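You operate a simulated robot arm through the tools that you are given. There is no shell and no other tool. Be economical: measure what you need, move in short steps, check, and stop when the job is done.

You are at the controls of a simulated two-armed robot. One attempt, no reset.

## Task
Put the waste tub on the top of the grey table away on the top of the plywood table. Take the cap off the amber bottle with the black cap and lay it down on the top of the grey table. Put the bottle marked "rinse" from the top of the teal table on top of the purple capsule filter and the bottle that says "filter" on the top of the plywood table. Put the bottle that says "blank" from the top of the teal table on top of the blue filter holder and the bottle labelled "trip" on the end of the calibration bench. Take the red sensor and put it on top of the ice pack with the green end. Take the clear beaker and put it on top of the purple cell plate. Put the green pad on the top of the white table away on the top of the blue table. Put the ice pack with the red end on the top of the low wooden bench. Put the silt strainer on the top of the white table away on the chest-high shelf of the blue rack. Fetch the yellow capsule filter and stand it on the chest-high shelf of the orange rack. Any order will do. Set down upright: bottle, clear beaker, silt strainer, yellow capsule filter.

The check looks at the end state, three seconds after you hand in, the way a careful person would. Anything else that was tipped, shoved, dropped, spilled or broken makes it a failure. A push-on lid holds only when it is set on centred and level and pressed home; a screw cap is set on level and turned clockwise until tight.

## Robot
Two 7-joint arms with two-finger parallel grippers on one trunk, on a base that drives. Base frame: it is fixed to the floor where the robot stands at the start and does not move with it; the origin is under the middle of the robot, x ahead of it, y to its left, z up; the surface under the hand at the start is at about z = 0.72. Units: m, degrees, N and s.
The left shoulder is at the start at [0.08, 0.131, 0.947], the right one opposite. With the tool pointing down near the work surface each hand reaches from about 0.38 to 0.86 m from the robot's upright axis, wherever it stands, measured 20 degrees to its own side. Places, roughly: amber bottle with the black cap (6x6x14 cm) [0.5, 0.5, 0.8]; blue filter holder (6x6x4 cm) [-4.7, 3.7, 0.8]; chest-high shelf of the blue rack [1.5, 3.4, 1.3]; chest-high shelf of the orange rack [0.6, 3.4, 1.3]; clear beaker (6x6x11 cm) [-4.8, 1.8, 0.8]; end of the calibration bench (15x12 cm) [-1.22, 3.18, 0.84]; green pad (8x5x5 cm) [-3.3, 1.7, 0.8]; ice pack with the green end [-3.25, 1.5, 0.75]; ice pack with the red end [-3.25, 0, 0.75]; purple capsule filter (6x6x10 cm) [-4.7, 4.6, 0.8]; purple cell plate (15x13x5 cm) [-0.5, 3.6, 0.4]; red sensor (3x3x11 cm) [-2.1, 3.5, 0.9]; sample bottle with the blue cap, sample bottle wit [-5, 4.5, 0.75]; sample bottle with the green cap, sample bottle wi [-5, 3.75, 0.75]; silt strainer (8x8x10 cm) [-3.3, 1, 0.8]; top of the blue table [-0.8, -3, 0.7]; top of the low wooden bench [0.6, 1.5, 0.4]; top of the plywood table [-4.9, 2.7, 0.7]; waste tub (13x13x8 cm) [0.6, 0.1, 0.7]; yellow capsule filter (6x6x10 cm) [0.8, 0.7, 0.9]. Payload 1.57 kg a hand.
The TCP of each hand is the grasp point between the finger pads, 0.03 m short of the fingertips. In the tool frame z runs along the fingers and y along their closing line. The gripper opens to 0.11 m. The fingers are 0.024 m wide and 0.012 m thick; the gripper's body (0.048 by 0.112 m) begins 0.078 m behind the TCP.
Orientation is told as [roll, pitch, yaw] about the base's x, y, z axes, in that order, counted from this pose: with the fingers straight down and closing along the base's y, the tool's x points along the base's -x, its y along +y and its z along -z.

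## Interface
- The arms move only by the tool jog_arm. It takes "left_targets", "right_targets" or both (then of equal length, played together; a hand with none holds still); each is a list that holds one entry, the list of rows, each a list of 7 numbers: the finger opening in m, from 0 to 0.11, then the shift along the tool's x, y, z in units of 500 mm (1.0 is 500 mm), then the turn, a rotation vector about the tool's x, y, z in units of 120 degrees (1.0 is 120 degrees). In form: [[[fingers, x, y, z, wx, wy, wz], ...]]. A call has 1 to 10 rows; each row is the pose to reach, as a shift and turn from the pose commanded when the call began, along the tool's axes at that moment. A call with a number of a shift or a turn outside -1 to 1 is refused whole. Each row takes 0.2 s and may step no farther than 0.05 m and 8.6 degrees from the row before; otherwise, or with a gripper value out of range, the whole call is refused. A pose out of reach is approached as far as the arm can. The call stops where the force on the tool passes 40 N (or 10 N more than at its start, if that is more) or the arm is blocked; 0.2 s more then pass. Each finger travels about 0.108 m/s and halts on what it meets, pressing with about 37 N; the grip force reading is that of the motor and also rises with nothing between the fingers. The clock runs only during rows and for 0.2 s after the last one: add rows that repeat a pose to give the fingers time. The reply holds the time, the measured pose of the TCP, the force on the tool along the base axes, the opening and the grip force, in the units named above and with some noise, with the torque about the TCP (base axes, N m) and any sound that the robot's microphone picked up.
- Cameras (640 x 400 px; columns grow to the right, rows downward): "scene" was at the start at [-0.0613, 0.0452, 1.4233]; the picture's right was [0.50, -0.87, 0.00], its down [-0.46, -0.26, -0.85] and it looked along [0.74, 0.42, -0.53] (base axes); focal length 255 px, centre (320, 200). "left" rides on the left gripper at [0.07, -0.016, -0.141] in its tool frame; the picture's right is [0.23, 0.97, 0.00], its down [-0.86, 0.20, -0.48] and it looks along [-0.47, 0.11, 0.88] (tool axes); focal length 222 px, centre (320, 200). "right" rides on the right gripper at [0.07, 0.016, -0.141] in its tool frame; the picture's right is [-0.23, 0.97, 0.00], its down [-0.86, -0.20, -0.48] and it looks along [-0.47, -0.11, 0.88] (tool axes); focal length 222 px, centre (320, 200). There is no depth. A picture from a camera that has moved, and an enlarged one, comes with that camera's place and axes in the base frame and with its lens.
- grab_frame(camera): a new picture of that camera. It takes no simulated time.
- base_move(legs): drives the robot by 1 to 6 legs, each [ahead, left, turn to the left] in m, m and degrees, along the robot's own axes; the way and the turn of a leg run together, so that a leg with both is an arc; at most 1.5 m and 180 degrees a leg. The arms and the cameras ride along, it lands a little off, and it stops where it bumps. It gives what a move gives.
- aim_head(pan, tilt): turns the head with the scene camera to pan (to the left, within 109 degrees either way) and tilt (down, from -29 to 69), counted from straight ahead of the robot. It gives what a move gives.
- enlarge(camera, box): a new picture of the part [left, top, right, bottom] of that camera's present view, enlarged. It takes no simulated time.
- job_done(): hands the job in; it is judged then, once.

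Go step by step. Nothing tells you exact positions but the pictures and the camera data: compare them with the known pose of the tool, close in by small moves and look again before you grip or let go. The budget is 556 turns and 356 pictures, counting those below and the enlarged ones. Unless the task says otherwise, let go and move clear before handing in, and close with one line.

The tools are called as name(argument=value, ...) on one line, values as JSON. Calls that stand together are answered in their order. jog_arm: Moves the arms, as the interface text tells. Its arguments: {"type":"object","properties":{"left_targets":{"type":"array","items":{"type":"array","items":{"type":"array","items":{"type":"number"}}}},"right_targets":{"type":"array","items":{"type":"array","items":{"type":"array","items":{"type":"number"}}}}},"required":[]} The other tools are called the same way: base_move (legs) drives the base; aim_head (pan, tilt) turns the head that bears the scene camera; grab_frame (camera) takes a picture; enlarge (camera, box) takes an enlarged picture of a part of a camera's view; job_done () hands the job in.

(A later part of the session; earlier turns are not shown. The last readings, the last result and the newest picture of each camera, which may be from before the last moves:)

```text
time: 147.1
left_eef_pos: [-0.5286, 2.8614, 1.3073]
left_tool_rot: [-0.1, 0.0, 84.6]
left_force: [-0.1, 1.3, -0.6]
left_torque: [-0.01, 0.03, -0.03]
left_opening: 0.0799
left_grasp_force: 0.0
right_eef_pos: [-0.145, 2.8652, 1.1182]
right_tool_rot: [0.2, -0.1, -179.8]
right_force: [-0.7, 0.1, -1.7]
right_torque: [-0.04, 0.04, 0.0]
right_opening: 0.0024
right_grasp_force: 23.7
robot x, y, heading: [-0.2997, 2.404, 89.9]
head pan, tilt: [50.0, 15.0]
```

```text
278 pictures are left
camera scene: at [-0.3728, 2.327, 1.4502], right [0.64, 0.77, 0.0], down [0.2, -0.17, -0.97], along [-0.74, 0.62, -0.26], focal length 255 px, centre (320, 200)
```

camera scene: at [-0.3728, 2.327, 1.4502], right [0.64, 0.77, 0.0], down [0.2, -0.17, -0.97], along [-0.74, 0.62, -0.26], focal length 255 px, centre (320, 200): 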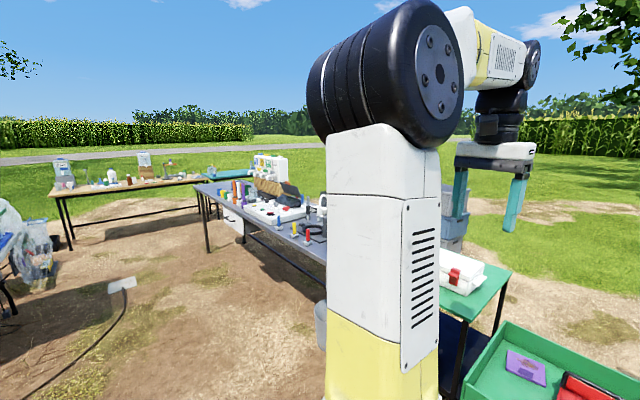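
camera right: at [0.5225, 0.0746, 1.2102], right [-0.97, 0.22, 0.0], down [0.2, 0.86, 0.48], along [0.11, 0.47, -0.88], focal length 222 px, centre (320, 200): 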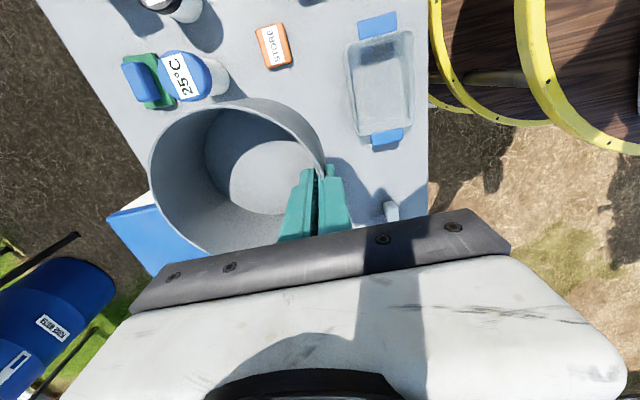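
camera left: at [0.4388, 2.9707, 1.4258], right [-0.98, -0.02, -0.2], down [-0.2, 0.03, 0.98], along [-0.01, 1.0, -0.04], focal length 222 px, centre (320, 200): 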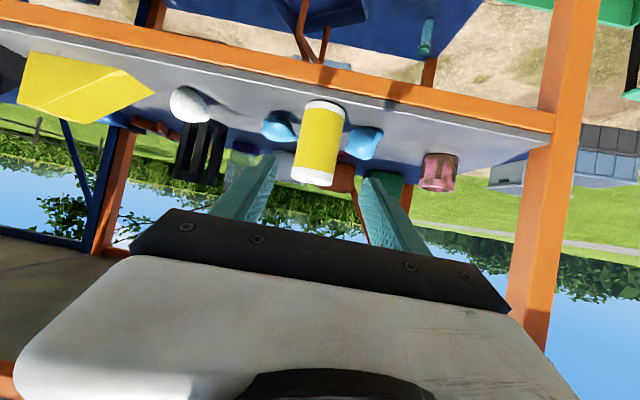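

base_move(legs=[[-0.1, 1.0, 0], [0, 0.7, 0]])

aim_head(pan=0, tilt=25)

grab_frame(camera="scene")

```text
time: 155.7
left_eef_pos: [-2.218, 2.7752, 1.3066]
left_tool_rot: [-0.1, 0.1, 84.1]
left_force: [1.3, -0.2, 0.7]
left_torque: [-0.01, -0.03, -0.04]
left_opening: 0.0798
left_grasp_force: 0.0
right_eef_pos: [-1.8326, 2.7745, 1.1176]
right_tool_rot: [0.1, 0.0, 179.7]
right_force: [-0.1, -0.6, -1.1]
right_torque: [-0.05, 0.02, -0.01]
right_opening: 0.0024
right_grasp_force: 23.9
robot x, y, heading: [-1.9943, 2.3182, 89.7]
head pan, tilt: [50.0, 15.0]
```

```text
time: 156.9
left_eef_pos: [-2.2188, 2.7747, 1.3075]
left_tool_rot: [-0.1, -0.1, 84.2]
left_force: [-0.2, 0.6, -0.5]
left_torque: [-0.02, -0.02, 0.0]
left_opening: 0.08
left_grasp_force: 0.1
right_eef_pos: [-1.8336, 2.7739, 1.1161]
right_tool_rot: [0.1, 0.0, 179.8]
right_force: [0.2, -0.7, -1.6]
right_torque: [-0.08, 0.0, 0.01]
right_opening: 0.0022
right_grasp_force: 23.9
robot x, y, heading: [-1.9949, 2.3185, 89.6]
head pan, tilt: [0.0, 25.0]
```

```text
277 pictures are left
camera scene: at [-1.9934, 2.27, 1.434], right [1.0, -0.01, 0.0], down [0.0, -0.42, -0.91], along [0.01, 0.91, -0.42], focal length 255 px, centre (320, 200)
```

scene: 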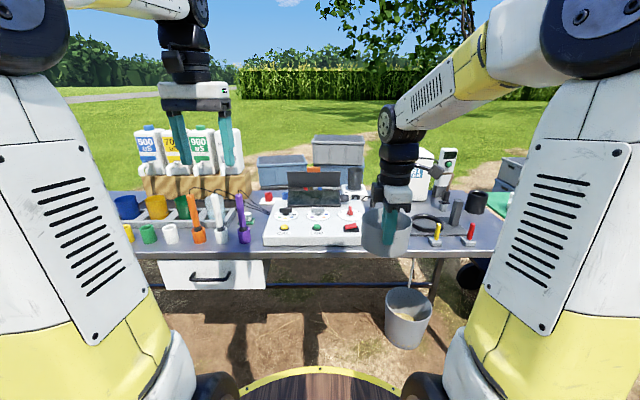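

enlarge(camera="scene", box=[100, 110, 300, 250])

enlarge(camera="scene", box=[240, 130, 520, 270])

```text
2.86 times, centred on (200, 180) of scene
camera zoom: at [-1.9934, 2.27, 1.434], right [1.0, -0.01, 0.0], down [0.0, -0.42, -0.91], along [0.01, 0.91, -0.42], focal length 729 px, centre (663, 257)
```

zoom: 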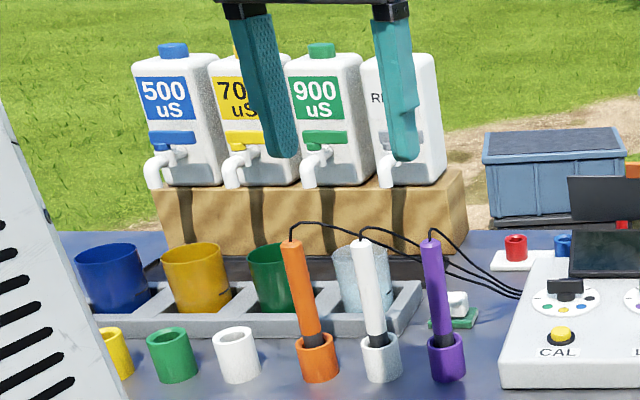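

```text
2.29 times, centred on (380, 200) of scene
camera zoom: at [-1.9934, 2.27, 1.434], right [1.0, -0.01, 0.0], down [0.0, -0.42, -0.91], along [0.01, 0.91, -0.42], focal length 583 px, centre (183, 200)
```

zoom: 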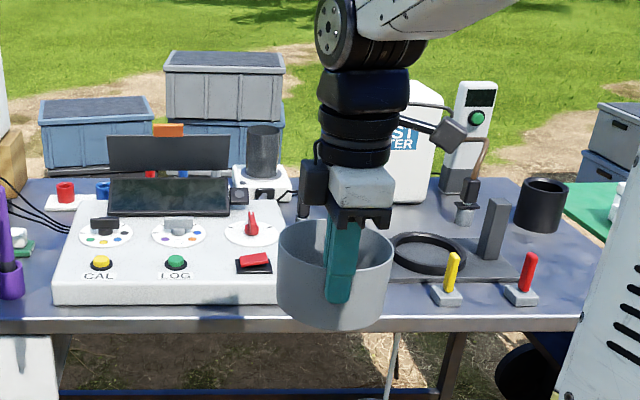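

base_move(legs=[[0.27, 0, 0]])

jog_arm(left_targets=[[[0.08, -0.08, -0.03, 0, 0, 0, 0], [0.08, -0.16, -0.06, 0, 0, 0, 0], [0.08, -0.24, -0.09, 0, 0, 0, 0], [0.08, -0.32, -0.12, 0, 0, 0, 0], [0.08, -0.4, -0.15, 0.03, 0, 0, 0]]])

grab_frame(camera="left")

```text
time: 158.8
left_eef_pos: [-2.2173, 3.0403, 1.307]
left_tool_rot: [0.0, 0.0, 84.2]
left_force: [0.7, 0.1, -0.6]
left_torque: [0.01, 0.02, -0.01]
left_opening: 0.0803
left_grasp_force: 0.1
right_eef_pos: [-1.833, 3.0407, 1.1155]
right_tool_rot: [0.1, 0.0, 179.8]
right_force: [0.2, 0.7, -1.6]
right_torque: [-0.1, 0.04, 0.0]
right_opening: 0.0023
right_grasp_force: 23.7
robot x, y, heading: [-1.9896, 2.5836, 89.6]
head pan, tilt: [0.0, 25.0]
```

```text
time: 159.9
left_eef_pos: [-2.1228, 3.2332, 1.2907]
left_tool_rot: [-0.1, 0.0, 84.1]
left_force: [0.8, 0.0, 0.8]
left_torque: [0.05, -0.02, -0.01]
left_opening: 0.0799
left_grasp_force: 0.1
right_eef_pos: [-1.832, 3.0403, 1.1178]
right_tool_rot: [0.1, 0.1, 179.6]
right_force: [-0.8, -1.0, -1.6]
right_torque: [-0.01, -0.03, -0.02]
right_opening: 0.0024
right_grasp_force: 23.8
robot x, y, heading: [-1.9929, 2.5807, 89.2]
head pan, tilt: [0.0, 25.0]
```

```text
274 pictures are left
camera left: at [-2.1153, 3.1615, 1.4332], right [-0.99, -0.13, 0.0], down [-0.11, 0.87, 0.48], along [-0.06, 0.47, -0.88], focal length 222 px, centre (320, 200)
```

left: 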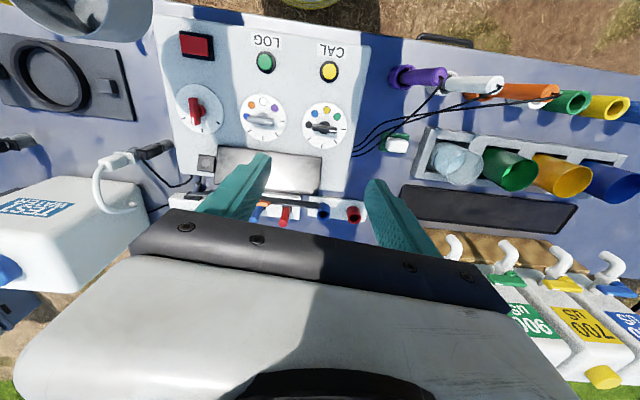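

enlarge(camera="left", box=[160, 140, 440, 240])

aim_head(pan=-2, tilt=35)

enlarge(camera="scene", box=[220, 50, 420, 200])

```text
2.29 times, centred on (300, 190) of left
camera zoom: at [-2.1153, 3.1615, 1.4332], right [-0.99, -0.13, 0.0], down [-0.11, 0.87, 0.48], along [-0.06, 0.47, -0.88], focal length 508 px, centre (366, 223)
```

zoom: 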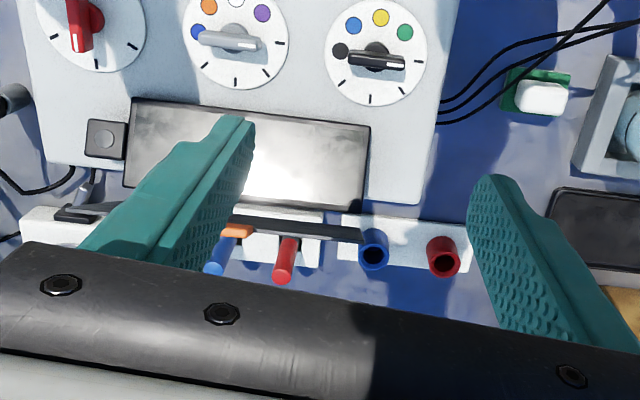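

```text
time: 160.7
left_eef_pos: [-2.1233, 3.2332, 1.291]
left_tool_rot: [-0.2, 0.0, 84.2]
left_force: [0.5, -0.6, 0.3]
left_torque: [0.0, -0.01, -0.01]
left_opening: 0.0801
left_grasp_force: 0.0
right_eef_pos: [-1.831, 3.0398, 1.1175]
right_tool_rot: [0.1, -0.1, 179.7]
right_force: [-0.4, -0.1, -0.9]
right_torque: [-0.07, 0.02, 0.02]
right_opening: 0.0024
right_grasp_force: 23.9
robot x, y, heading: [-1.9895, 2.5841, 89.4]
head pan, tilt: [-2.0, 35.0]
```

```text
2.67 times, centred on (320, 125) of scene
camera zoom: at [-1.9885, 2.5313, 1.4183], right [1.0, -0.04, 0.0], down [-0.02, -0.57, -0.82], along [0.03, 0.82, -0.57], focal length 681 px, centre (320, 400)
```

zoom: 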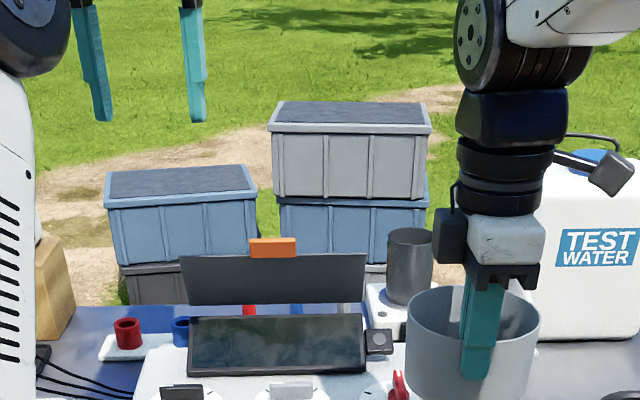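

base_move(legs=[[0.085, -0.05, 0]])

jog_arm(left_targets=[[[0.06, 0.0, 0.0, -0.03, 0, 0, 0.07], [0.06, 0.0, 0.0, -0.06, 0, 0, 0.14], [0.06, 0.0, 0.0, -0.06, 0, 0, 0.21], [0.06, 0.0, 0.0, -0.06, 0, 0, 0.28], [0.06, 0.0, 0.0, -0.06, 0, 0, 0.35], [0.06, 0.0, 0.0, -0.06, 0, 0, 0.42], [0.06, 0.0, 0.0, -0.06, 0, 0, 0.49], [0.06, 0.0, 0.0, -0.06, 0, 0, 0.56], [0.06, 0.0, 0.0, -0.06, 0, 0, 0.63], [0.06, 0.0, 0.0, -0.06, 0, 0, 0.7]]])

grab_frame(camera="left")

```text
time: 161.8
left_eef_pos: [-2.0724, 3.3178, 1.2919]
left_tool_rot: [0.0, -0.1, 84.1]
left_force: [-0.5, -0.3, 0.5]
left_torque: [0.01, 0.01, 0.0]
left_opening: 0.0798
left_grasp_force: 0.1
right_eef_pos: [-1.7814, 3.1245, 1.1163]
right_tool_rot: [0.1, 0.0, 179.7]
right_force: [0.3, -0.5, -1.3]
right_torque: [-0.02, 0.06, 0.02]
right_opening: 0.0026
right_grasp_force: 24.0
robot x, y, heading: [-1.9436, 2.6636, 89.7]
head pan, tilt: [-2.0, 35.0]
```

```text
time: 164.0
left_eef_pos: [-2.0719, 3.3169, 1.3206]
left_tool_rot: [-0.1, -0.1, 0.1]
left_force: [0.1, 0.0, -1.1]
left_torque: [0.01, 0.0, -0.03]
left_opening: 0.0599
left_grasp_force: 0.2
right_eef_pos: [-1.782, 3.1243, 1.1161]
right_tool_rot: [0.1, 0.0, 179.7]
right_force: [0.0, 0.1, -0.3]
right_torque: [-0.06, 0.03, 0.0]
right_opening: 0.0027
right_grasp_force: 24.0
robot x, y, heading: [-1.9423, 2.6696, 89.7]
head pan, tilt: [-2.0, 35.0]
```

```text
271 pictures are left
camera left: at [-2.1433, 3.3004, 1.4622], right [-0.23, 0.97, 0.0], down [0.85, 0.2, 0.48], along [0.47, 0.11, -0.88], focal length 222 px, centre (320, 200)
```

left: 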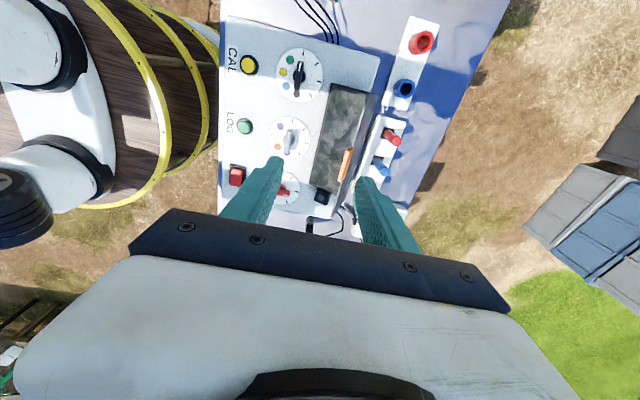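

enlarge(camera="left", box=[300, 60, 460, 220])

```text
2.50 times, centred on (380, 140) of left
camera zoom: at [-2.1433, 3.3004, 1.4622], right [-0.23, 0.97, 0.0], down [0.85, 0.2, 0.48], along [0.47, 0.11, -0.88], focal length 555 px, centre (170, 350)
```

zoom: 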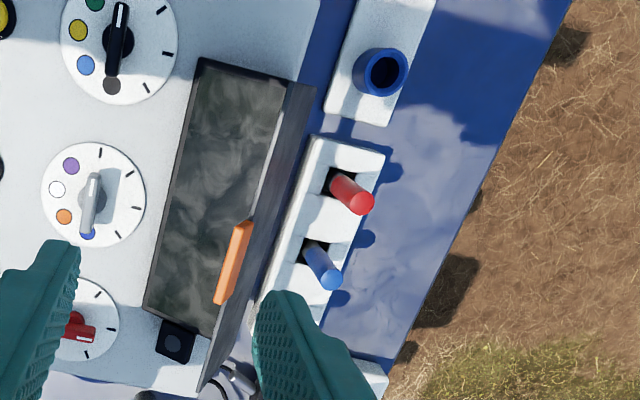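

base_move(legs=[[0, 0, -30]])

```text
time: 165.9
left_eef_pos: [-1.7312, 3.2958, 1.3203]
left_tool_rot: [0.0, -0.1, -29.7]
left_force: [-0.6, -0.2, 0.3]
left_torque: [0.0, 0.02, -0.05]
left_opening: 0.0599
left_grasp_force: 0.1
right_eef_pos: [-1.5753, 2.9851, 1.1164]
right_tool_rot: [0.2, 0.0, 149.8]
right_force: [0.2, 0.4, -1.1]
right_torque: [-0.04, 0.03, 0.0]
right_opening: 0.0026
right_grasp_force: 23.8
robot x, y, heading: [-1.9395, 2.6677, 59.6]
head pan, tilt: [-2.0, 35.0]
```

jog_arm(left_targets=[[[0.06, 0.09, -0.01, 0.02, 0, 0, -0.03], [0.06, 0.18, -0.02, 0.04, 0, 0, -0.06], [0.06, 0.27, -0.03, 0.07, 0, 0, -0.09], [0.06, 0.36, -0.04, 0.1, 0, 0, -0.12], [0.06, 0.45, -0.05, 0.12, 0, 0, -0.15], [0.06, 0.54, -0.06, 0.15, 0, 0, -0.18], [0.06, 0.63, -0.07, 0.18, 0, 0, -0.22], [0.06, 0.715, -0.078, 0.2, 0, 0, -0.25]]])

grab_frame(camera="left")

```text
time: 167.7
left_eef_pos: [-2.0573, 3.4399, 1.2218]
left_tool_rot: [0.0, -0.1, 0.4]
left_force: [0.5, -0.3, -0.3]
left_torque: [0.01, 0.04, 0.02]
left_opening: 0.06
left_grasp_force: 0.1
right_eef_pos: [-1.5729, 2.984, 1.1164]
right_tool_rot: [0.1, 0.0, 149.8]
right_force: [1.1, -1.0, -1.0]
right_torque: [-0.02, 0.06, -0.01]
right_opening: 0.0025
right_grasp_force: 23.8
robot x, y, heading: [-1.9436, 2.6653, 59.7]
head pan, tilt: [-2.0, 35.0]
```

```text
269 pictures are left
camera left: at [-2.1281, 3.4219, 1.3633], right [-0.23, 0.97, 0.0], down [0.85, 0.2, 0.48], along [0.47, 0.11, -0.88], focal length 222 px, centre (320, 200)
```

left: 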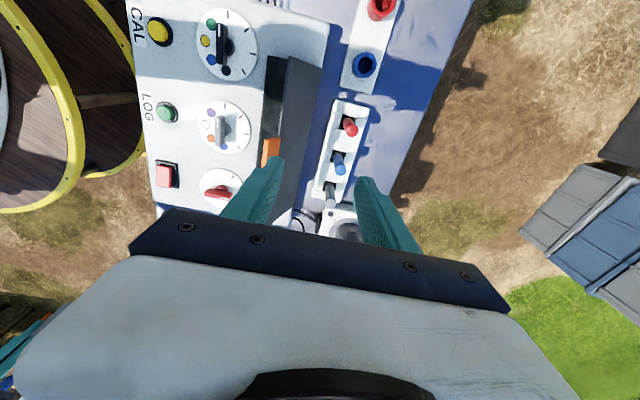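

jog_arm(left_targets=[[[0.05, 0.004, 0.05, 0.06, 0, 0, 0], [0.045, 0.006, 0.112, 0.12, 0, 0, 0], [0.045, 0.006, 0.114, 0.2, 0, 0, 0], [0.045, 0.006, 0.114, 0.28, 0, 0, 0], [0.045, 0.006, 0.114, 0.34, 0, 0, 0]]])

grab_frame(camera="left")

```text
time: 168.9
left_eef_pos: [-2.0653, 3.5238, 1.0594]
left_tool_rot: [-0.1, -0.1, 0.3]
left_force: [0.3, -0.8, -0.4]
left_torque: [0.01, 0.0, 0.02]
left_opening: 0.0451
left_grasp_force: 0.0
left hand out of reach, approached as far as the arm can: row 2, 3, 4, 5
right_eef_pos: [-1.5737, 2.9843, 1.1173]
right_tool_rot: [0.1, 0.0, 150.0]
right_force: [0.2, -0.4, -0.6]
right_torque: [-0.03, 0.04, -0.06]
right_opening: 0.0023
right_grasp_force: 23.9
robot x, y, heading: [-1.9392, 2.6645, 59.8]
head pan, tilt: [-2.0, 35.0]
```

```text
268 pictures are left
camera left: at [-2.1356, 3.5076, 1.2011], right [-0.23, 0.97, 0.0], down [0.85, 0.21, 0.48], along [0.47, 0.11, -0.88], focal length 222 px, centre (320, 200)
```

left: 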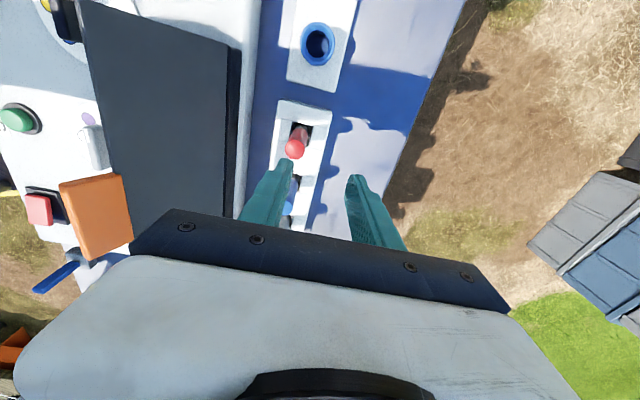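

jog_arm(left_targets=[[[0.05, -0.008, -0.054, 0, 0, 0, 0], [0.05, -0.008, -0.054, 0.06, 0, 0, 0]]])

grab_frame(camera="left")

```text
time: 169.5
left_eef_pos: [-2.0609, 3.532, 1.0342]
left_tool_rot: [-0.2, -0.1, 0.5]
left_force: [0.7, -0.2, 0.5]
left_torque: [0.05, 0.0, -0.01]
left_opening: 0.05
left_grasp_force: 0.0
left hand out of reach, approached as far as the arm can: row 1, 2
right_eef_pos: [-1.5746, 2.9839, 1.1172]
right_tool_rot: [0.1, 0.0, 149.9]
right_force: [-0.5, -1.3, -1.2]
right_torque: [-0.05, 0.04, 0.02]
right_opening: 0.0022
right_grasp_force: 24.1
robot x, y, heading: [-1.9445, 2.669, 59.9]
head pan, tilt: [-2.0, 35.0]
```

```text
267 pictures are left
camera left: at [-2.1309, 3.5143, 1.1772], right [-0.23, 0.97, 0.0], down [0.85, 0.21, 0.48], along [0.47, 0.11, -0.88], focal length 222 px, centre (320, 200)
```

left: 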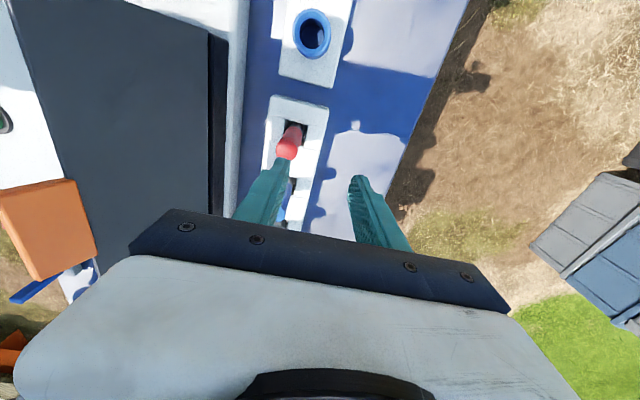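

jog_arm(left_targets=[[[0.05, 0, 0, -0.09, 0, 0, 0], [0.05, 0, -0.06, -0.16, 0, 0, 0], [0.05, 0, -0.1, -0.22, 0, 0, -0.07], [0.05, 0, -0.1, -0.25, 0, 0, -0.14], [0.05, 0, -0.1, -0.25, 0, 0, -0.21], [0.05, 0, -0.1, -0.25, 0, 0, -0.28], [0.05, 0, -0.1, -0.25, 0, 0, -0.35], [0.05, 0, -0.1, -0.25, 0, 0, -0.42], [0.05, 0, -0.1, -0.25, 0, 0, -0.49], [0.05, 0, -0.1, -0.25, 0, 0, -0.5]]])

```text
time: 171.7
left_eef_pos: [-2.0618, 3.4851, 1.165]
left_tool_rot: [-0.2, 0.1, 60.6]
left_force: [-0.1, 0.4, 0.2]
left_torque: [0.0, -0.01, 0.0]
left_opening: 0.05
left_grasp_force: 0.0
left hand out of reach, approached as far as the arm can: row 1, 2, 3, 4, 5, 6, 7, 8, 9, 10
right_eef_pos: [-1.5748, 2.9835, 1.1161]
right_tool_rot: [0.3, 0.0, 149.8]
right_force: [0.0, -0.4, -0.7]
right_torque: [-0.1, 0.05, -0.02]
right_opening: 0.0025
right_grasp_force: 24.4
robot x, y, heading: [-1.9465, 2.6642, 59.7]
head pan, tilt: [-2.0, 35.0]
```

jog_arm(left_targets=[[[0.05, 0, 0.004, 0.07, 0, 0, 0], [0.05, -0.01, 0.006, 0.15, 0, 0, 0], [0.05, -0.02, 0.01, 0.22, 0, 0, 0]]])

grab_frame(camera="left")

```text
time: 172.5
left_eef_pos: [-2.0624, 3.524, 1.0625]
left_tool_rot: [-0.1, 0.1, 60.4]
left_force: [0.2, 0.0, 0.2]
left_torque: [0.03, 0.01, 0.01]
left_opening: 0.0501
left_grasp_force: 0.0
left hand out of reach, approached as far as the arm can: row 1, 2, 3
right_eef_pos: [-1.5747, 2.984, 1.1165]
right_tool_rot: [0.1, 0.1, 149.9]
right_force: [0.5, 0.0, -0.1]
right_torque: [0.02, 0.05, -0.04]
right_opening: 0.0024
right_grasp_force: 23.9
robot x, y, heading: [-1.944, 2.6643, 59.8]
head pan, tilt: [-2.0, 35.0]
```

```text
266 pictures are left
camera left: at [-2.084, 3.455, 1.2039], right [-0.96, 0.28, 0.0], down [0.25, 0.84, 0.48], along [0.14, 0.46, -0.88], focal length 222 px, centre (320, 200)
```

left: 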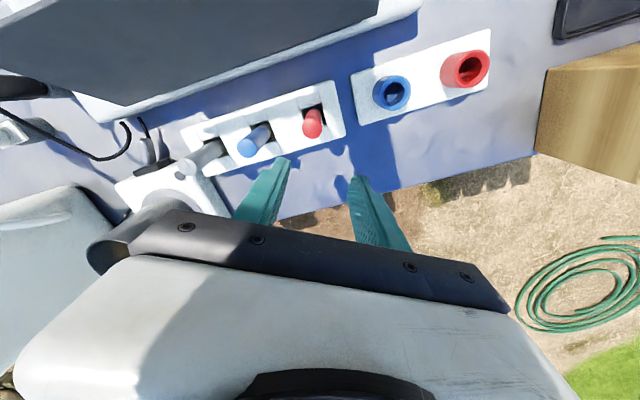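

jog_arm(left_targets=[[[0.05, 0.05, -0.03, -0.06, 0, 0, 0], [0.05, 0.12, -0.06, -0.12, 0, 0, 0], [0.05, 0.2, -0.1, -0.14, 0, 0, 0], [0.05, 0.25, -0.14, -0.14, 0, 0, 0]]])

```text
time: 173.5
left_eef_pos: [-2.0698, 3.4882, 1.1615]
left_tool_rot: [-0.1, -0.1, 60.3]
left_force: [0.4, -0.6, 0.0]
left_torque: [-0.02, 0.01, 0.02]
left_opening: 0.0501
left_grasp_force: 0.1
left hand out of reach, approached as far as the arm can: row 1, 2, 3, 4
right_eef_pos: [-1.575, 2.9842, 1.1176]
right_tool_rot: [0.1, 0.0, 150.0]
right_force: [0.5, 0.4, -1.3]
right_torque: [-0.03, 0.06, 0.02]
right_opening: 0.0025
right_grasp_force: 24.1
robot x, y, heading: [-1.9404, 2.6616, 59.7]
head pan, tilt: [-2.0, 35.0]
```

jog_arm(left_targets=[[[0.05, 0.09, 0, 0, 0, 0, 0], [0.05, 0.18, 0, 0, 0, 0, 0], [0.05, 0.27, 0, 0, 0, 0, 0], [0.05, 0.36, 0, 0, 0, 0, 0], [0.05, 0.45, 0, 0, 0, 0, 0], [0.05, 0.54, 0, 0, 0, 0, 0]]])

```text
time: 174.9
left_eef_pos: [-2.2671, 3.4375, 1.1792]
left_tool_rot: [-0.1, 0.1, 60.2]
left_force: [0.8, 0.2, 0.5]
left_torque: [0.01, 0.13, -0.02]
left_opening: 0.0502
left_grasp_force: 0.0
left hand out of reach, approached as far as the arm can: row 1, 2, 3, 4, 5, 6
right_eef_pos: [-1.5742, 2.983, 1.116]
right_tool_rot: [0.2, -0.2, 149.8]
right_force: [1.0, 1.0, -2.1]
right_torque: [-0.03, 0.19, -0.01]
right_opening: 0.0025
right_grasp_force: 23.1
robot x, y, heading: [-1.9424, 2.6653, 59.7]
head pan, tilt: [-2.0, 35.0]
```

jog_arm(left_targets=[[[0.05, 0.02, -0.06, -0.06, 0, 0, 0], [0.05, 0.06, -0.1, -0.13, 0, 0, 0], [0.05, 0.1, -0.14, -0.2, 0, 0, 0], [0.05, 0.15, -0.18, -0.26, 0, 0, 0], [0.05, 0.2, -0.22, -0.32, 0, 0, 0], [0.05, 0.26, -0.26, -0.36, 0, 0, 0], [0.05, 0.33, -0.3, -0.36, 0, 0, 0], [0.05, 0.41, -0.3, -0.36, 0, 0, 0], [0.05, 0.5, -0.3, -0.36, 0, 0, 0]]])

grab_frame(camera="scene")

```text
time: 176.9
left_eef_pos: [-2.2594, 3.1416, 1.3643]
left_tool_rot: [-0.1, 0.0, 60.3]
left_force: [-0.2, -0.3, -0.7]
left_torque: [-0.03, 0.03, 0.02]
left_opening: 0.05
left_grasp_force: 0.1
right_eef_pos: [-1.5753, 2.9847, 1.1169]
right_tool_rot: [0.2, 0.1, 149.8]
right_force: [0.5, -0.4, -1.8]
right_torque: [-0.04, 0.06, -0.03]
right_opening: 0.0025
right_grasp_force: 23.8
robot x, y, heading: [-1.94, 2.6672, 59.5]
head pan, tilt: [-2.0, 35.0]
```

```text
265 pictures are left
camera scene: at [-1.9642, 2.6216, 1.4182], right [0.85, -0.53, 0.0], down [-0.31, -0.49, -0.82], along [0.44, 0.69, -0.57], focal length 255 px, centre (320, 200)
```

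scene: 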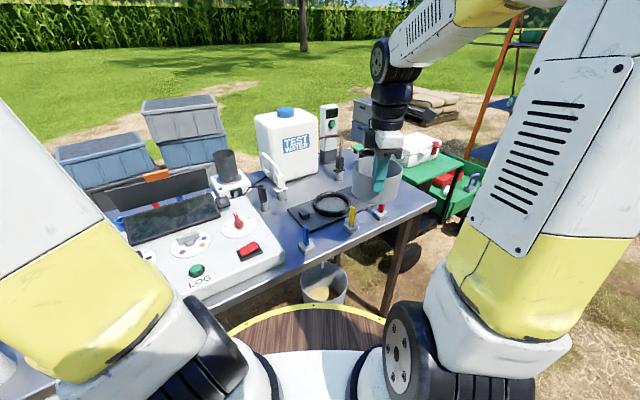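

jog_arm(left_targets=[[[0.05, -0.07, -0.01, 0.06, 0, 0, 0], [0.05, -0.14, -0.02, 0.12, 0, 0, 0], [0.05, -0.21, -0.03, 0.18, 0, 0, 0], [0.05, -0.28, -0.04, 0.24, 0, 0, 0], [0.05, -0.35, -0.05, 0.3, 0, 0, 0], [0.05, -0.42, -0.06, 0.36, 0, 0, 0], [0.05, -0.5, -0.07, 0.42, 0, 0, 0], [0.05, -0.57, -0.08, 0.47, 0, 0, 0], [0.05, -0.64, -0.086, 0.522, 0, 0, 0]]])

grab_frame(camera="left")

```text
refused: row 7 steps farther than a row can; nothing moved
```

```text
264 pictures are left
camera left: at [-2.2812, 3.0729, 1.5057], right [-0.96, 0.28, 0.0], down [0.25, 0.84, 0.48], along [0.14, 0.46, -0.88], focal length 222 px, centre (320, 200)
```

left: 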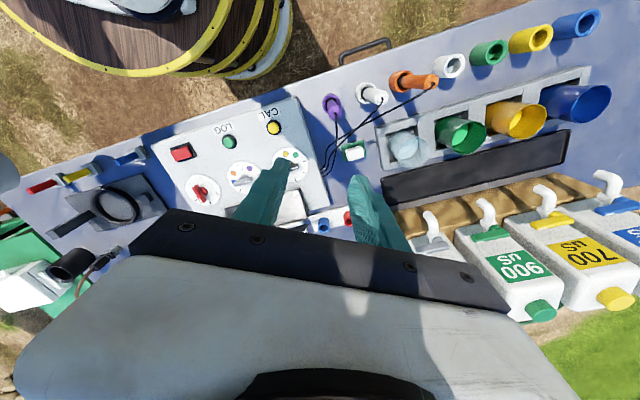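

jog_arm(left_targets=[[[0.05, -0.07, -0.01, 0.055, 0, 0, 0], [0.05, -0.14, -0.02, 0.11, 0, 0, 0], [0.05, -0.21, -0.03, 0.165, 0, 0, 0], [0.05, -0.28, -0.04, 0.22, 0, 0, 0], [0.05, -0.35, -0.05, 0.275, 0, 0, 0], [0.05, -0.42, -0.06, 0.33, 0, 0, 0], [0.05, -0.49, -0.07, 0.39, 0, 0, 0], [0.05, -0.56, -0.08, 0.45, 0, 0, 0], [0.05, -0.63, -0.086, 0.51, 0, 0, 0]]])

grab_frame(camera="left")

```text
time: 178.9
left_eef_pos: [-2.0669, 3.3865, 1.1149]
left_tool_rot: [0.2, 0.1, 60.4]
left_force: [1.0, -0.1, 1.0]
left_torque: [-0.04, -0.02, -0.03]
left_opening: 0.0504
left_grasp_force: 0.5
right_eef_pos: [-1.5749, 2.9841, 1.1158]
right_tool_rot: [0.2, -0.1, 149.9]
right_force: [0.2, -0.7, -1.0]
right_torque: [-0.02, 0.03, 0.01]
right_opening: 0.0024
right_grasp_force: 24.0
robot x, y, heading: [-1.9427, 2.6684, 59.8]
head pan, tilt: [-2.0, 35.0]
stopped in row 9 (left hand): the force on the tool passed its limit at 56 N (the readings are from after the stop); the commanded pose is now the measured one
```

```text
263 pictures are left
camera left: at [-2.0879, 3.3179, 1.2571], right [-0.96, 0.28, 0.0], down [0.25, 0.84, 0.48], along [0.13, 0.46, -0.88], focal length 222 px, centre (320, 200)
```

left: 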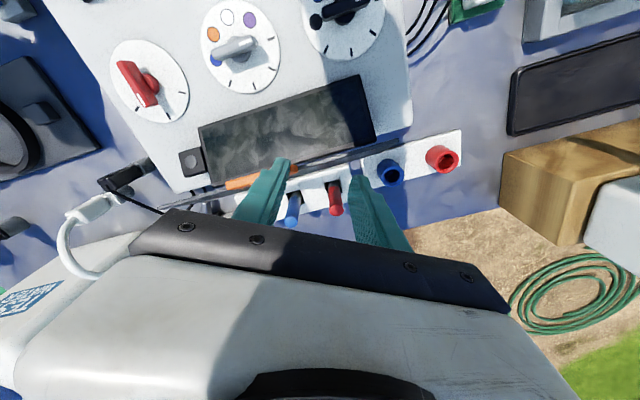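

jog_arm(left_targets=[[[0.05, 0, 0, -0.04, 0, 0, 0], [0.05, 0, 0, -0.08, 0, 0, 0], [0.05, 0.04, 0, -0.14, 0, 0, 0]]])

grab_frame(camera="left")

aim_head(pan=30, tilt=30)

enlarge(camera="scene", box=[200, 80, 440, 230])

```text
time: 179.7
left_eef_pos: [-2.0762, 3.3712, 1.1838]
left_tool_rot: [-0.1, 0.1, 60.3]
left_force: [0.5, 0.4, 0.3]
left_torque: [-0.01, 0.02, 0.0]
left_opening: 0.0503
left_grasp_force: 0.0
right_eef_pos: [-1.5746, 2.9836, 1.1162]
right_tool_rot: [0.2, 0.0, 149.9]
right_force: [0.2, 0.0, -1.0]
right_torque: [-0.06, 0.05, 0.0]
right_opening: 0.0025
right_grasp_force: 24.5
robot x, y, heading: [-1.9394, 2.668, 59.8]
head pan, tilt: [-2.0, 35.0]
```

```text
262 pictures are left
camera left: at [-2.0971, 3.3019, 1.3257], right [-0.96, 0.28, 0.0], down [0.25, 0.84, 0.48], along [0.13, 0.46, -0.88], focal length 222 px, centre (320, 200)
```

left: 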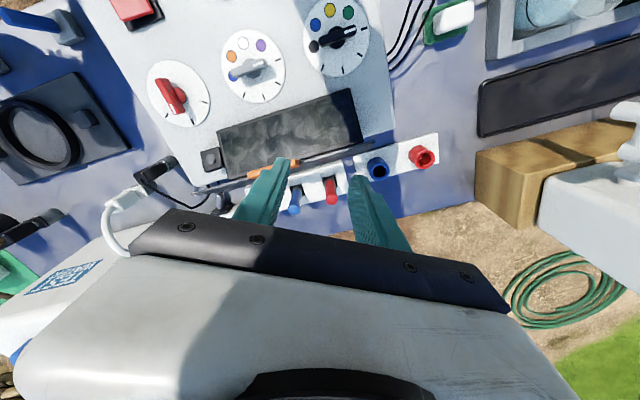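

```text
time: 180.7
left_eef_pos: [-2.0772, 3.3708, 1.184]
left_tool_rot: [0.1, 0.1, 60.4]
left_force: [-0.4, -0.5, 1.4]
left_torque: [0.0, -0.01, 0.01]
left_opening: 0.0503
left_grasp_force: 0.0
right_eef_pos: [-1.5744, 2.9838, 1.1168]
right_tool_rot: [0.1, 0.0, 149.9]
right_force: [-0.3, 0.0, -1.1]
right_torque: [-0.05, 0.05, -0.02]
right_opening: 0.0024
right_grasp_force: 23.7
robot x, y, heading: [-1.9394, 2.6625, 59.6]
head pan, tilt: [30.0, 30.0]
```

```text
2.67 times, centred on (320, 155) of scene
camera zoom: at [-2.0108, 2.6372, 1.426], right [1.0, 0.0, 0.0], down [0.0, -0.5, -0.87], along [0.0, 0.87, -0.5], focal length 681 px, centre (320, 320)
```

zoom: 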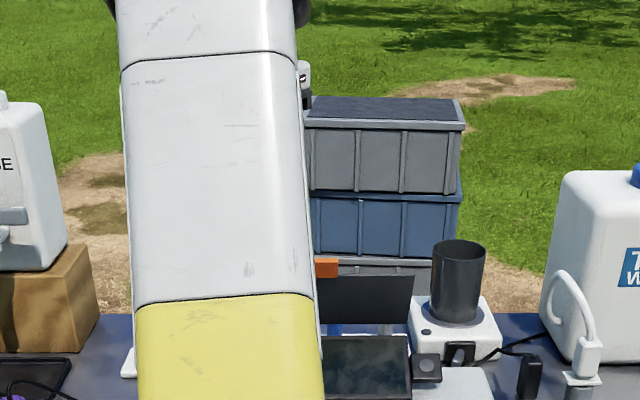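

jog_arm(left_targets=[[[0.05, -0.065, 0.003, 0.068, 0, 0, 0], [0.05, -0.152, 0.052, 0.088, 0, 0, 0], [0.05, -0.196, 0.077, 0.128, 0, 0, 0], [0.05, -0.213, 0.087, 0.17, 0, 0, 0], [0.05, -0.23, 0.097, 0.228, 0, 0, 0]]])

grab_frame(camera="left")

```text
refused: row 2 steps farther than a row can; nothing moved
```

```text
260 pictures are left
camera left: at [-2.0974, 3.3016, 1.3255], right [-0.96, 0.28, 0.0], down [0.25, 0.84, 0.48], along [0.13, 0.46, -0.88], focal length 222 px, centre (320, 200)
```

left: 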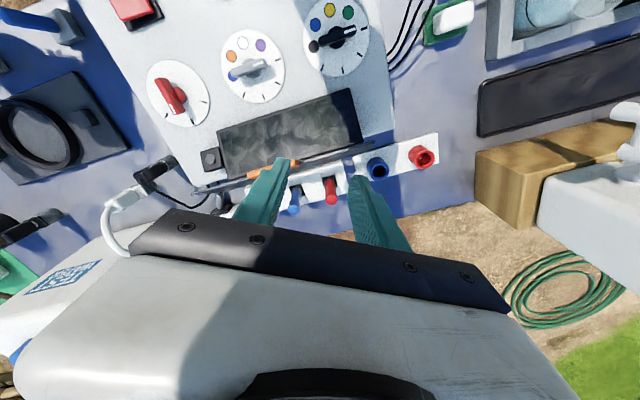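

jog_arm(left_targets=[[[0.05, -0.065, 0.003, 0.068, 0, 0, 0], [0.05, -0.11, 0.028, 0.078, 0, 0, 0], [0.05, -0.152, 0.052, 0.088, 0, 0, 0], [0.05, -0.196, 0.077, 0.128, 0, 0, 0], [0.05, -0.213, 0.087, 0.17, 0, 0, 0], [0.05, -0.23, 0.097, 0.228, 0, 0, 0]]])

grab_frame(camera="left")

```text
time: 182.1
left_eef_pos: [-2.0605, 3.492, 1.0715]
left_tool_rot: [0.0, 0.1, 60.4]
left_force: [0.2, 0.3, 1.2]
left_torque: [0.03, -0.05, -0.05]
left_opening: 0.0502
left_grasp_force: 0.1
right_eef_pos: [-1.5757, 2.9852, 1.1177]
right_tool_rot: [0.3, 0.0, 149.9]
right_force: [1.0, 0.6, -1.9]
right_torque: [-0.02, 0.03, 0.03]
right_opening: 0.0023
right_grasp_force: 24.1
robot x, y, heading: [-1.9412, 2.6666, 59.8]
head pan, tilt: [30.0, 30.0]
```

```text
259 pictures are left
camera left: at [-2.0833, 3.4237, 1.2132], right [-0.96, 0.28, 0.0], down [0.25, 0.84, 0.48], along [0.13, 0.46, -0.88], focal length 222 px, centre (320, 200)
```

left: 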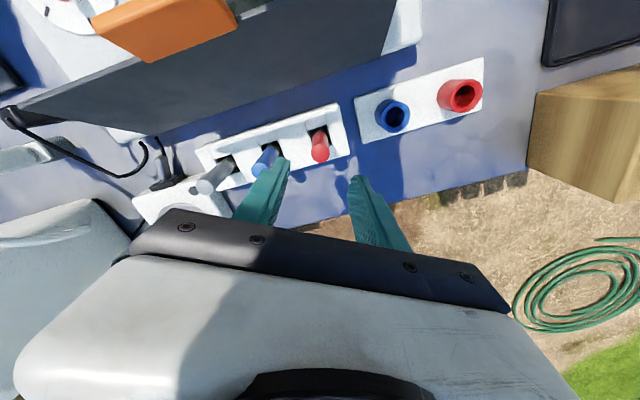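

jog_arm(left_targets=[[[0.05, -0.007, 0.011, 0.06, 0, 0, 0], [0.05, -0.007, 0.011, 0.14, 0, 0, 0], [0.05, -0.007, 0.011, 0.21, 0, 0, 0]]])

grab_frame(camera="left")

```text
time: 182.9
left_eef_pos: [-2.0681, 3.4976, 0.9674]
left_tool_rot: [0.0, 0.1, 60.3]
left_force: [0.1, -0.8, 0.2]
left_torque: [-0.01, -0.04, 0.0]
left_opening: 0.0502
left_grasp_force: 0.0
right_eef_pos: [-1.5741, 2.9845, 1.1164]
right_tool_rot: [0.2, 0.0, 149.9]
right_force: [0.5, -0.2, -1.0]
right_torque: [-0.05, 0.03, 0.0]
right_opening: 0.0024
right_grasp_force: 23.8
robot x, y, heading: [-1.942, 2.668, 59.8]
head pan, tilt: [30.0, 30.0]
```

```text
258 pictures are left
camera left: at [-2.0888, 3.4289, 1.1091], right [-0.96, 0.28, 0.0], down [0.25, 0.84, 0.48], along [0.13, 0.46, -0.88], focal length 222 px, centre (320, 200)
```

left: 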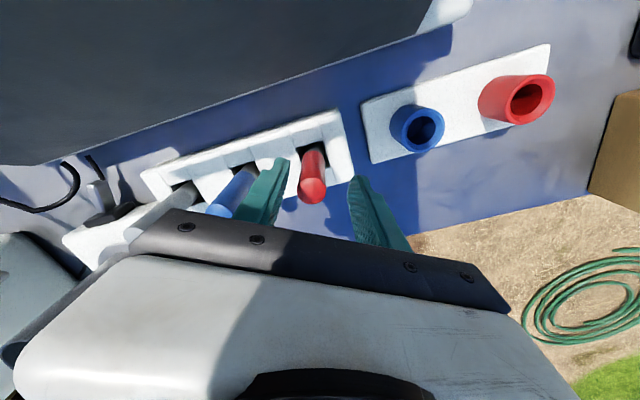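

jog_arm(left_targets=[[[0.05, 0, -0.008, 0.035, 0, 0, 0], [0.05, 0, -0.008, 0.065, 0, 0, 0], [0.03, 0, -0.008, 0.065, 0, 0, 0], [0.01, 0, -0.008, 0.065, 0, 0, 0], [0.0, 0, -0.008, 0.065, 0, 0, 0]]])

grab_frame(camera="left")

```text
time: 184.1
left_eef_pos: [-2.0622, 3.4963, 0.934]
left_tool_rot: [0.1, 0.1, 60.4]
left_force: [-0.2, 0.6, -0.4]
left_torque: [0.01, 0.02, 0.01]
left_opening: 0.0196
left_grasp_force: 33.5
right_eef_pos: [-1.576, 2.9859, 1.1166]
right_tool_rot: [0.2, -0.1, 149.9]
right_force: [0.4, 0.7, -1.9]
right_torque: [-0.09, 0.04, 0.0]
right_opening: 0.0025
right_grasp_force: 23.4
robot x, y, heading: [-1.9407, 2.6643, 59.8]
head pan, tilt: [30.0, 30.0]
```

```text
257 pictures are left
camera left: at [-2.084, 3.4282, 1.0761], right [-0.96, 0.28, 0.0], down [0.25, 0.84, 0.48], along [0.13, 0.46, -0.88], focal length 222 px, centre (320, 200)
```

left: 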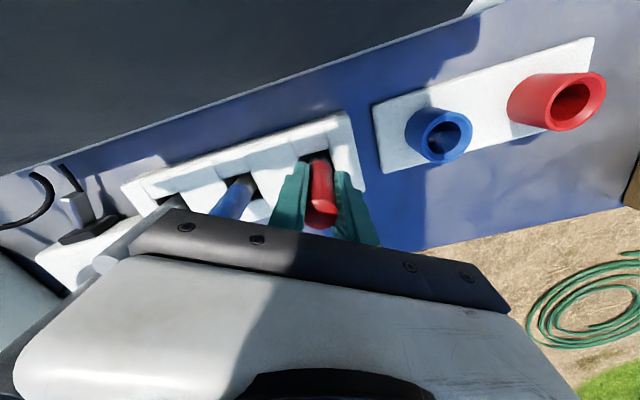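

jog_arm(left_targets=[[[0.0, 0, 0, -0.04, 0, 0, 0], [0.0, 0, 0, -0.12, 0, 0, 0], [0.0, 0, 0, -0.2, 0, 0, 0], [0.0, 0, 0, -0.28, 0, 0, 0], [0.0, 0, 0, -0.335, 0, 0, 0], [0.0, 0.025, -0.014, -0.412, 0, 0, 0], [0.0, 0.06, -0.034, -0.49, 0, 0, 0], [0.0, 0.095, -0.054, -0.56, 0, 0, 0], [0.0, 0.145, -0.083, -0.62, 0, 0, 0], [0.0, 0.21, -0.119, -0.66, 0, 0, 0]]])

grab_frame(camera="left")

```text
time: 186.3
left_eef_pos: [-2.061, 3.3751, 1.2631]
left_tool_rot: [0.1, 0.2, 60.4]
left_force: [0.4, 0.2, -1.5]
left_torque: [-0.06, -0.01, 0.0]
left_opening: 0.0194
left_grasp_force: 33.0
right_eef_pos: [-1.5748, 2.9851, 1.1172]
right_tool_rot: [0.2, 0.0, 149.8]
right_force: [0.5, 0.4, -1.2]
right_torque: [-0.06, 0.03, -0.01]
right_opening: 0.0025
right_grasp_force: 24.0
robot x, y, heading: [-1.9436, 2.6647, 60.0]
head pan, tilt: [30.0, 30.0]
```

```text
256 pictures are left
camera left: at [-2.0819, 3.307, 1.4041], right [-0.96, 0.28, 0.0], down [0.25, 0.84, 0.48], along [0.13, 0.46, -0.88], focal length 222 px, centre (320, 200)
```

left: 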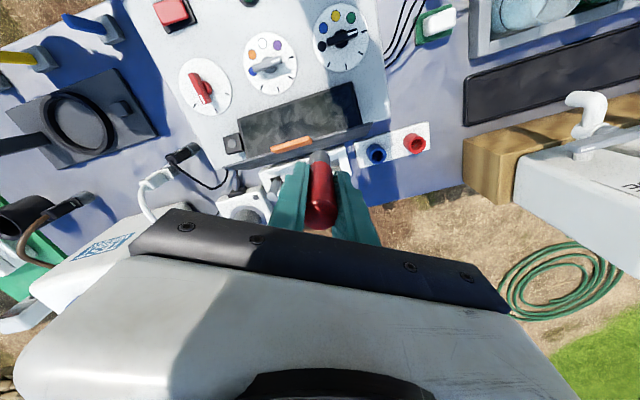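

base_move(legs=[[-0.4, 0, 0], [0, 0, 120]])

aim_head(pan=20, tilt=25)

grab_frame(camera="scene")

```text
time: 193.7
left_eef_pos: [-2.6993, 1.8747, 1.264]
left_tool_rot: [0.1, 0.1, 179.8]
left_force: [-0.1, 0.8, 0.3]
left_torque: [0.0, 0.0, -0.04]
left_opening: 0.0199
left_grasp_force: 33.6
right_eef_pos: [-2.5977, 2.4913, 1.1174]
right_tool_rot: [0.3, 0.1, -90.7]
right_force: [0.1, 0.2, -0.3]
right_torque: [-0.02, -0.07, 0.01]
right_opening: 0.0024
right_grasp_force: 23.7
robot x, y, heading: [-2.1395, 2.3275, 179.1]
head pan, tilt: [30.0, 30.0]
```

```text
time: 194.5
left_eef_pos: [-2.7003, 1.8747, 1.2617]
left_tool_rot: [0.1, 0.0, 179.8]
left_force: [0.5, -0.1, -0.4]
left_torque: [-0.02, 0.02, 0.0]
left_opening: 0.0194
left_grasp_force: 32.9
right_eef_pos: [-2.5968, 2.4911, 1.1161]
right_tool_rot: [0.2, 0.1, -90.7]
right_force: [0.6, -0.2, -1.1]
right_torque: [-0.01, -0.07, 0.01]
right_opening: 0.0022
right_grasp_force: 24.1
robot x, y, heading: [-2.1429, 2.3316, 179.2]
head pan, tilt: [20.0, 25.0]
```

```text
255 pictures are left
camera scene: at [-2.0871, 2.2953, 1.434], right [-0.33, 0.94, 0.0], down [0.4, 0.14, -0.91], along [-0.86, -0.3, -0.42], focal length 255 px, centre (320, 200)
```

scene: 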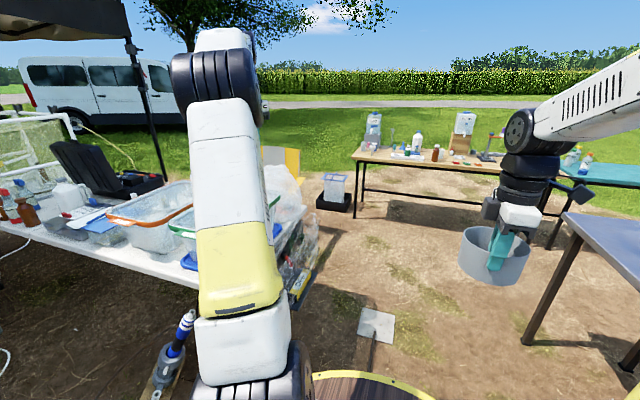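

aim_head(pan=-5, tilt=40)

grab_frame(camera="scene")

```text
time: 195.3
left_eef_pos: [-2.6988, 1.8755, 1.2621]
left_tool_rot: [0.1, 0.1, 179.8]
left_force: [0.2, -0.6, -1.4]
left_torque: [0.0, -0.01, 0.03]
left_opening: 0.0198
left_grasp_force: 33.3
right_eef_pos: [-2.5971, 2.4908, 1.1164]
right_tool_rot: [0.2, 0.0, -90.7]
right_force: [-0.3, -0.8, -1.1]
right_torque: [-0.01, -0.07, 0.0]
right_opening: 0.0021
right_grasp_force: 24.2
robot x, y, heading: [-2.141, 2.328, 179.1]
head pan, tilt: [-5.0, 40.0]
```

```text
254 pictures are left
camera scene: at [-2.0847, 2.3342, 1.4107], right [0.1, 0.99, 0.0], down [0.64, -0.06, -0.77], along [-0.76, 0.08, -0.64], focal length 255 px, centre (320, 200)
```

scene: 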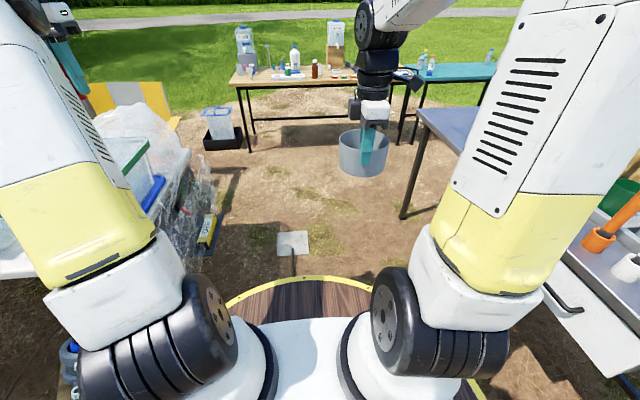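

aim_head(pan=60, tilt=25)

grab_frame(camera="scene")

grab_frame(camera="left")

```text
time: 196.7
left_eef_pos: [-2.6987, 1.8742, 1.2622]
left_tool_rot: [0.1, 0.1, 179.8]
left_force: [1.6, -0.2, -0.1]
left_torque: [0.0, 0.01, 0.05]
left_opening: 0.0197
left_grasp_force: 33.1
right_eef_pos: [-2.5967, 2.4901, 1.1167]
right_tool_rot: [0.3, 0.0, -90.7]
right_force: [0.2, 0.1, -0.7]
right_torque: [-0.02, -0.11, -0.01]
right_opening: 0.0025
right_grasp_force: 24.5
robot x, y, heading: [-2.1411, 2.3273, 179.1]
head pan, tilt: [60.0, 25.0]
```

```text
253 pictures are left
camera scene: at [-2.0473, 2.2465, 1.434], right [-0.86, 0.51, 0.0], down [0.22, 0.36, -0.91], along [-0.46, -0.78, -0.42], focal length 255 px, centre (320, 200)
```

scene: 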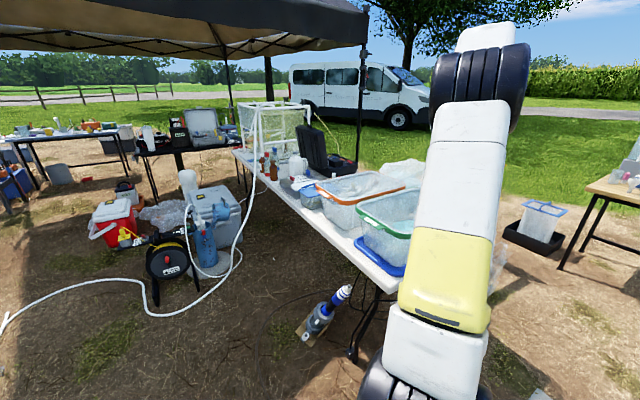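

```text
252 pictures are left
camera left: at [-2.6309, 1.8905, 1.4043], right [0.22, -0.97, 0.0], down [-0.86, -0.2, 0.48], along [-0.47, -0.11, -0.88], focal length 222 px, centre (320, 200)
```

left: 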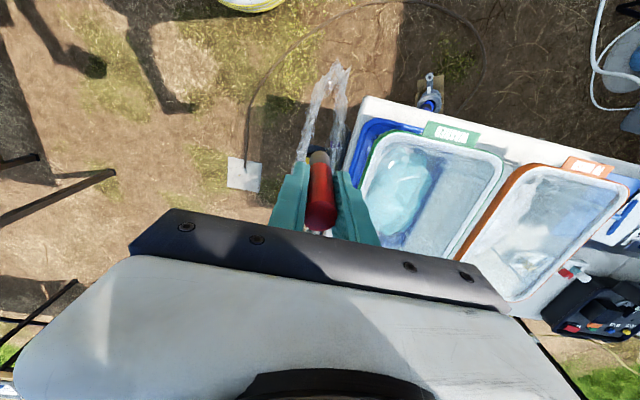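

base_move(legs=[[0, -0.36, 1], [0.9, 0, 0]])

aim_head(pan=0, tilt=40)

grab_frame(camera="scene")

```text
time: 203.3
left_eef_pos: [-3.5799, 2.2214, 1.2629]
left_tool_rot: [0.1, 0.1, -179.4]
left_force: [-0.7, -0.6, -0.7]
left_torque: [0.01, 0.03, 0.02]
left_opening: 0.0194
left_grasp_force: 33.7
right_eef_pos: [-3.4866, 2.8377, 1.117]
right_tool_rot: [0.3, 0.0, -90.0]
right_force: [0.7, 0.4, -1.4]
right_torque: [0.0, -0.06, 0.0]
right_opening: 0.0021
right_grasp_force: 24.1
robot x, y, heading: [-3.0285, 2.6839, -180.2]
head pan, tilt: [60.0, 25.0]
```

```text
time: 204.6
left_eef_pos: [-3.5798, 2.2219, 1.2626]
left_tool_rot: [0.1, 0.2, -179.4]
left_force: [0.5, 0.3, -1.1]
left_torque: [0.0, 0.01, 0.01]
left_opening: 0.0195
left_grasp_force: 34.0
right_eef_pos: [-3.4864, 2.8387, 1.1172]
right_tool_rot: [0.2, 0.0, -89.8]
right_force: [0.6, 0.0, -1.9]
right_torque: [0.0, -0.05, 0.01]
right_opening: 0.0025
right_grasp_force: 23.6
robot x, y, heading: [-3.0269, 2.6807, -179.9]
head pan, tilt: [0.0, 40.0]
```

```text
251 pictures are left
camera scene: at [-2.972, 2.6826, 1.4107], right [0.0, 1.0, 0.0], down [0.64, 0.0, -0.77], along [-0.77, 0.0, -0.64], focal length 255 px, centre (320, 200)
```

scene: 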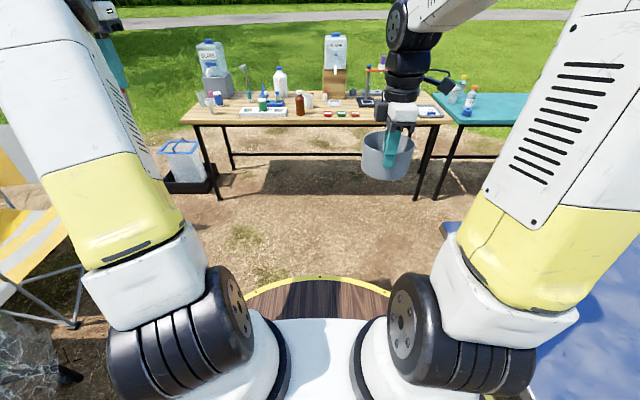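

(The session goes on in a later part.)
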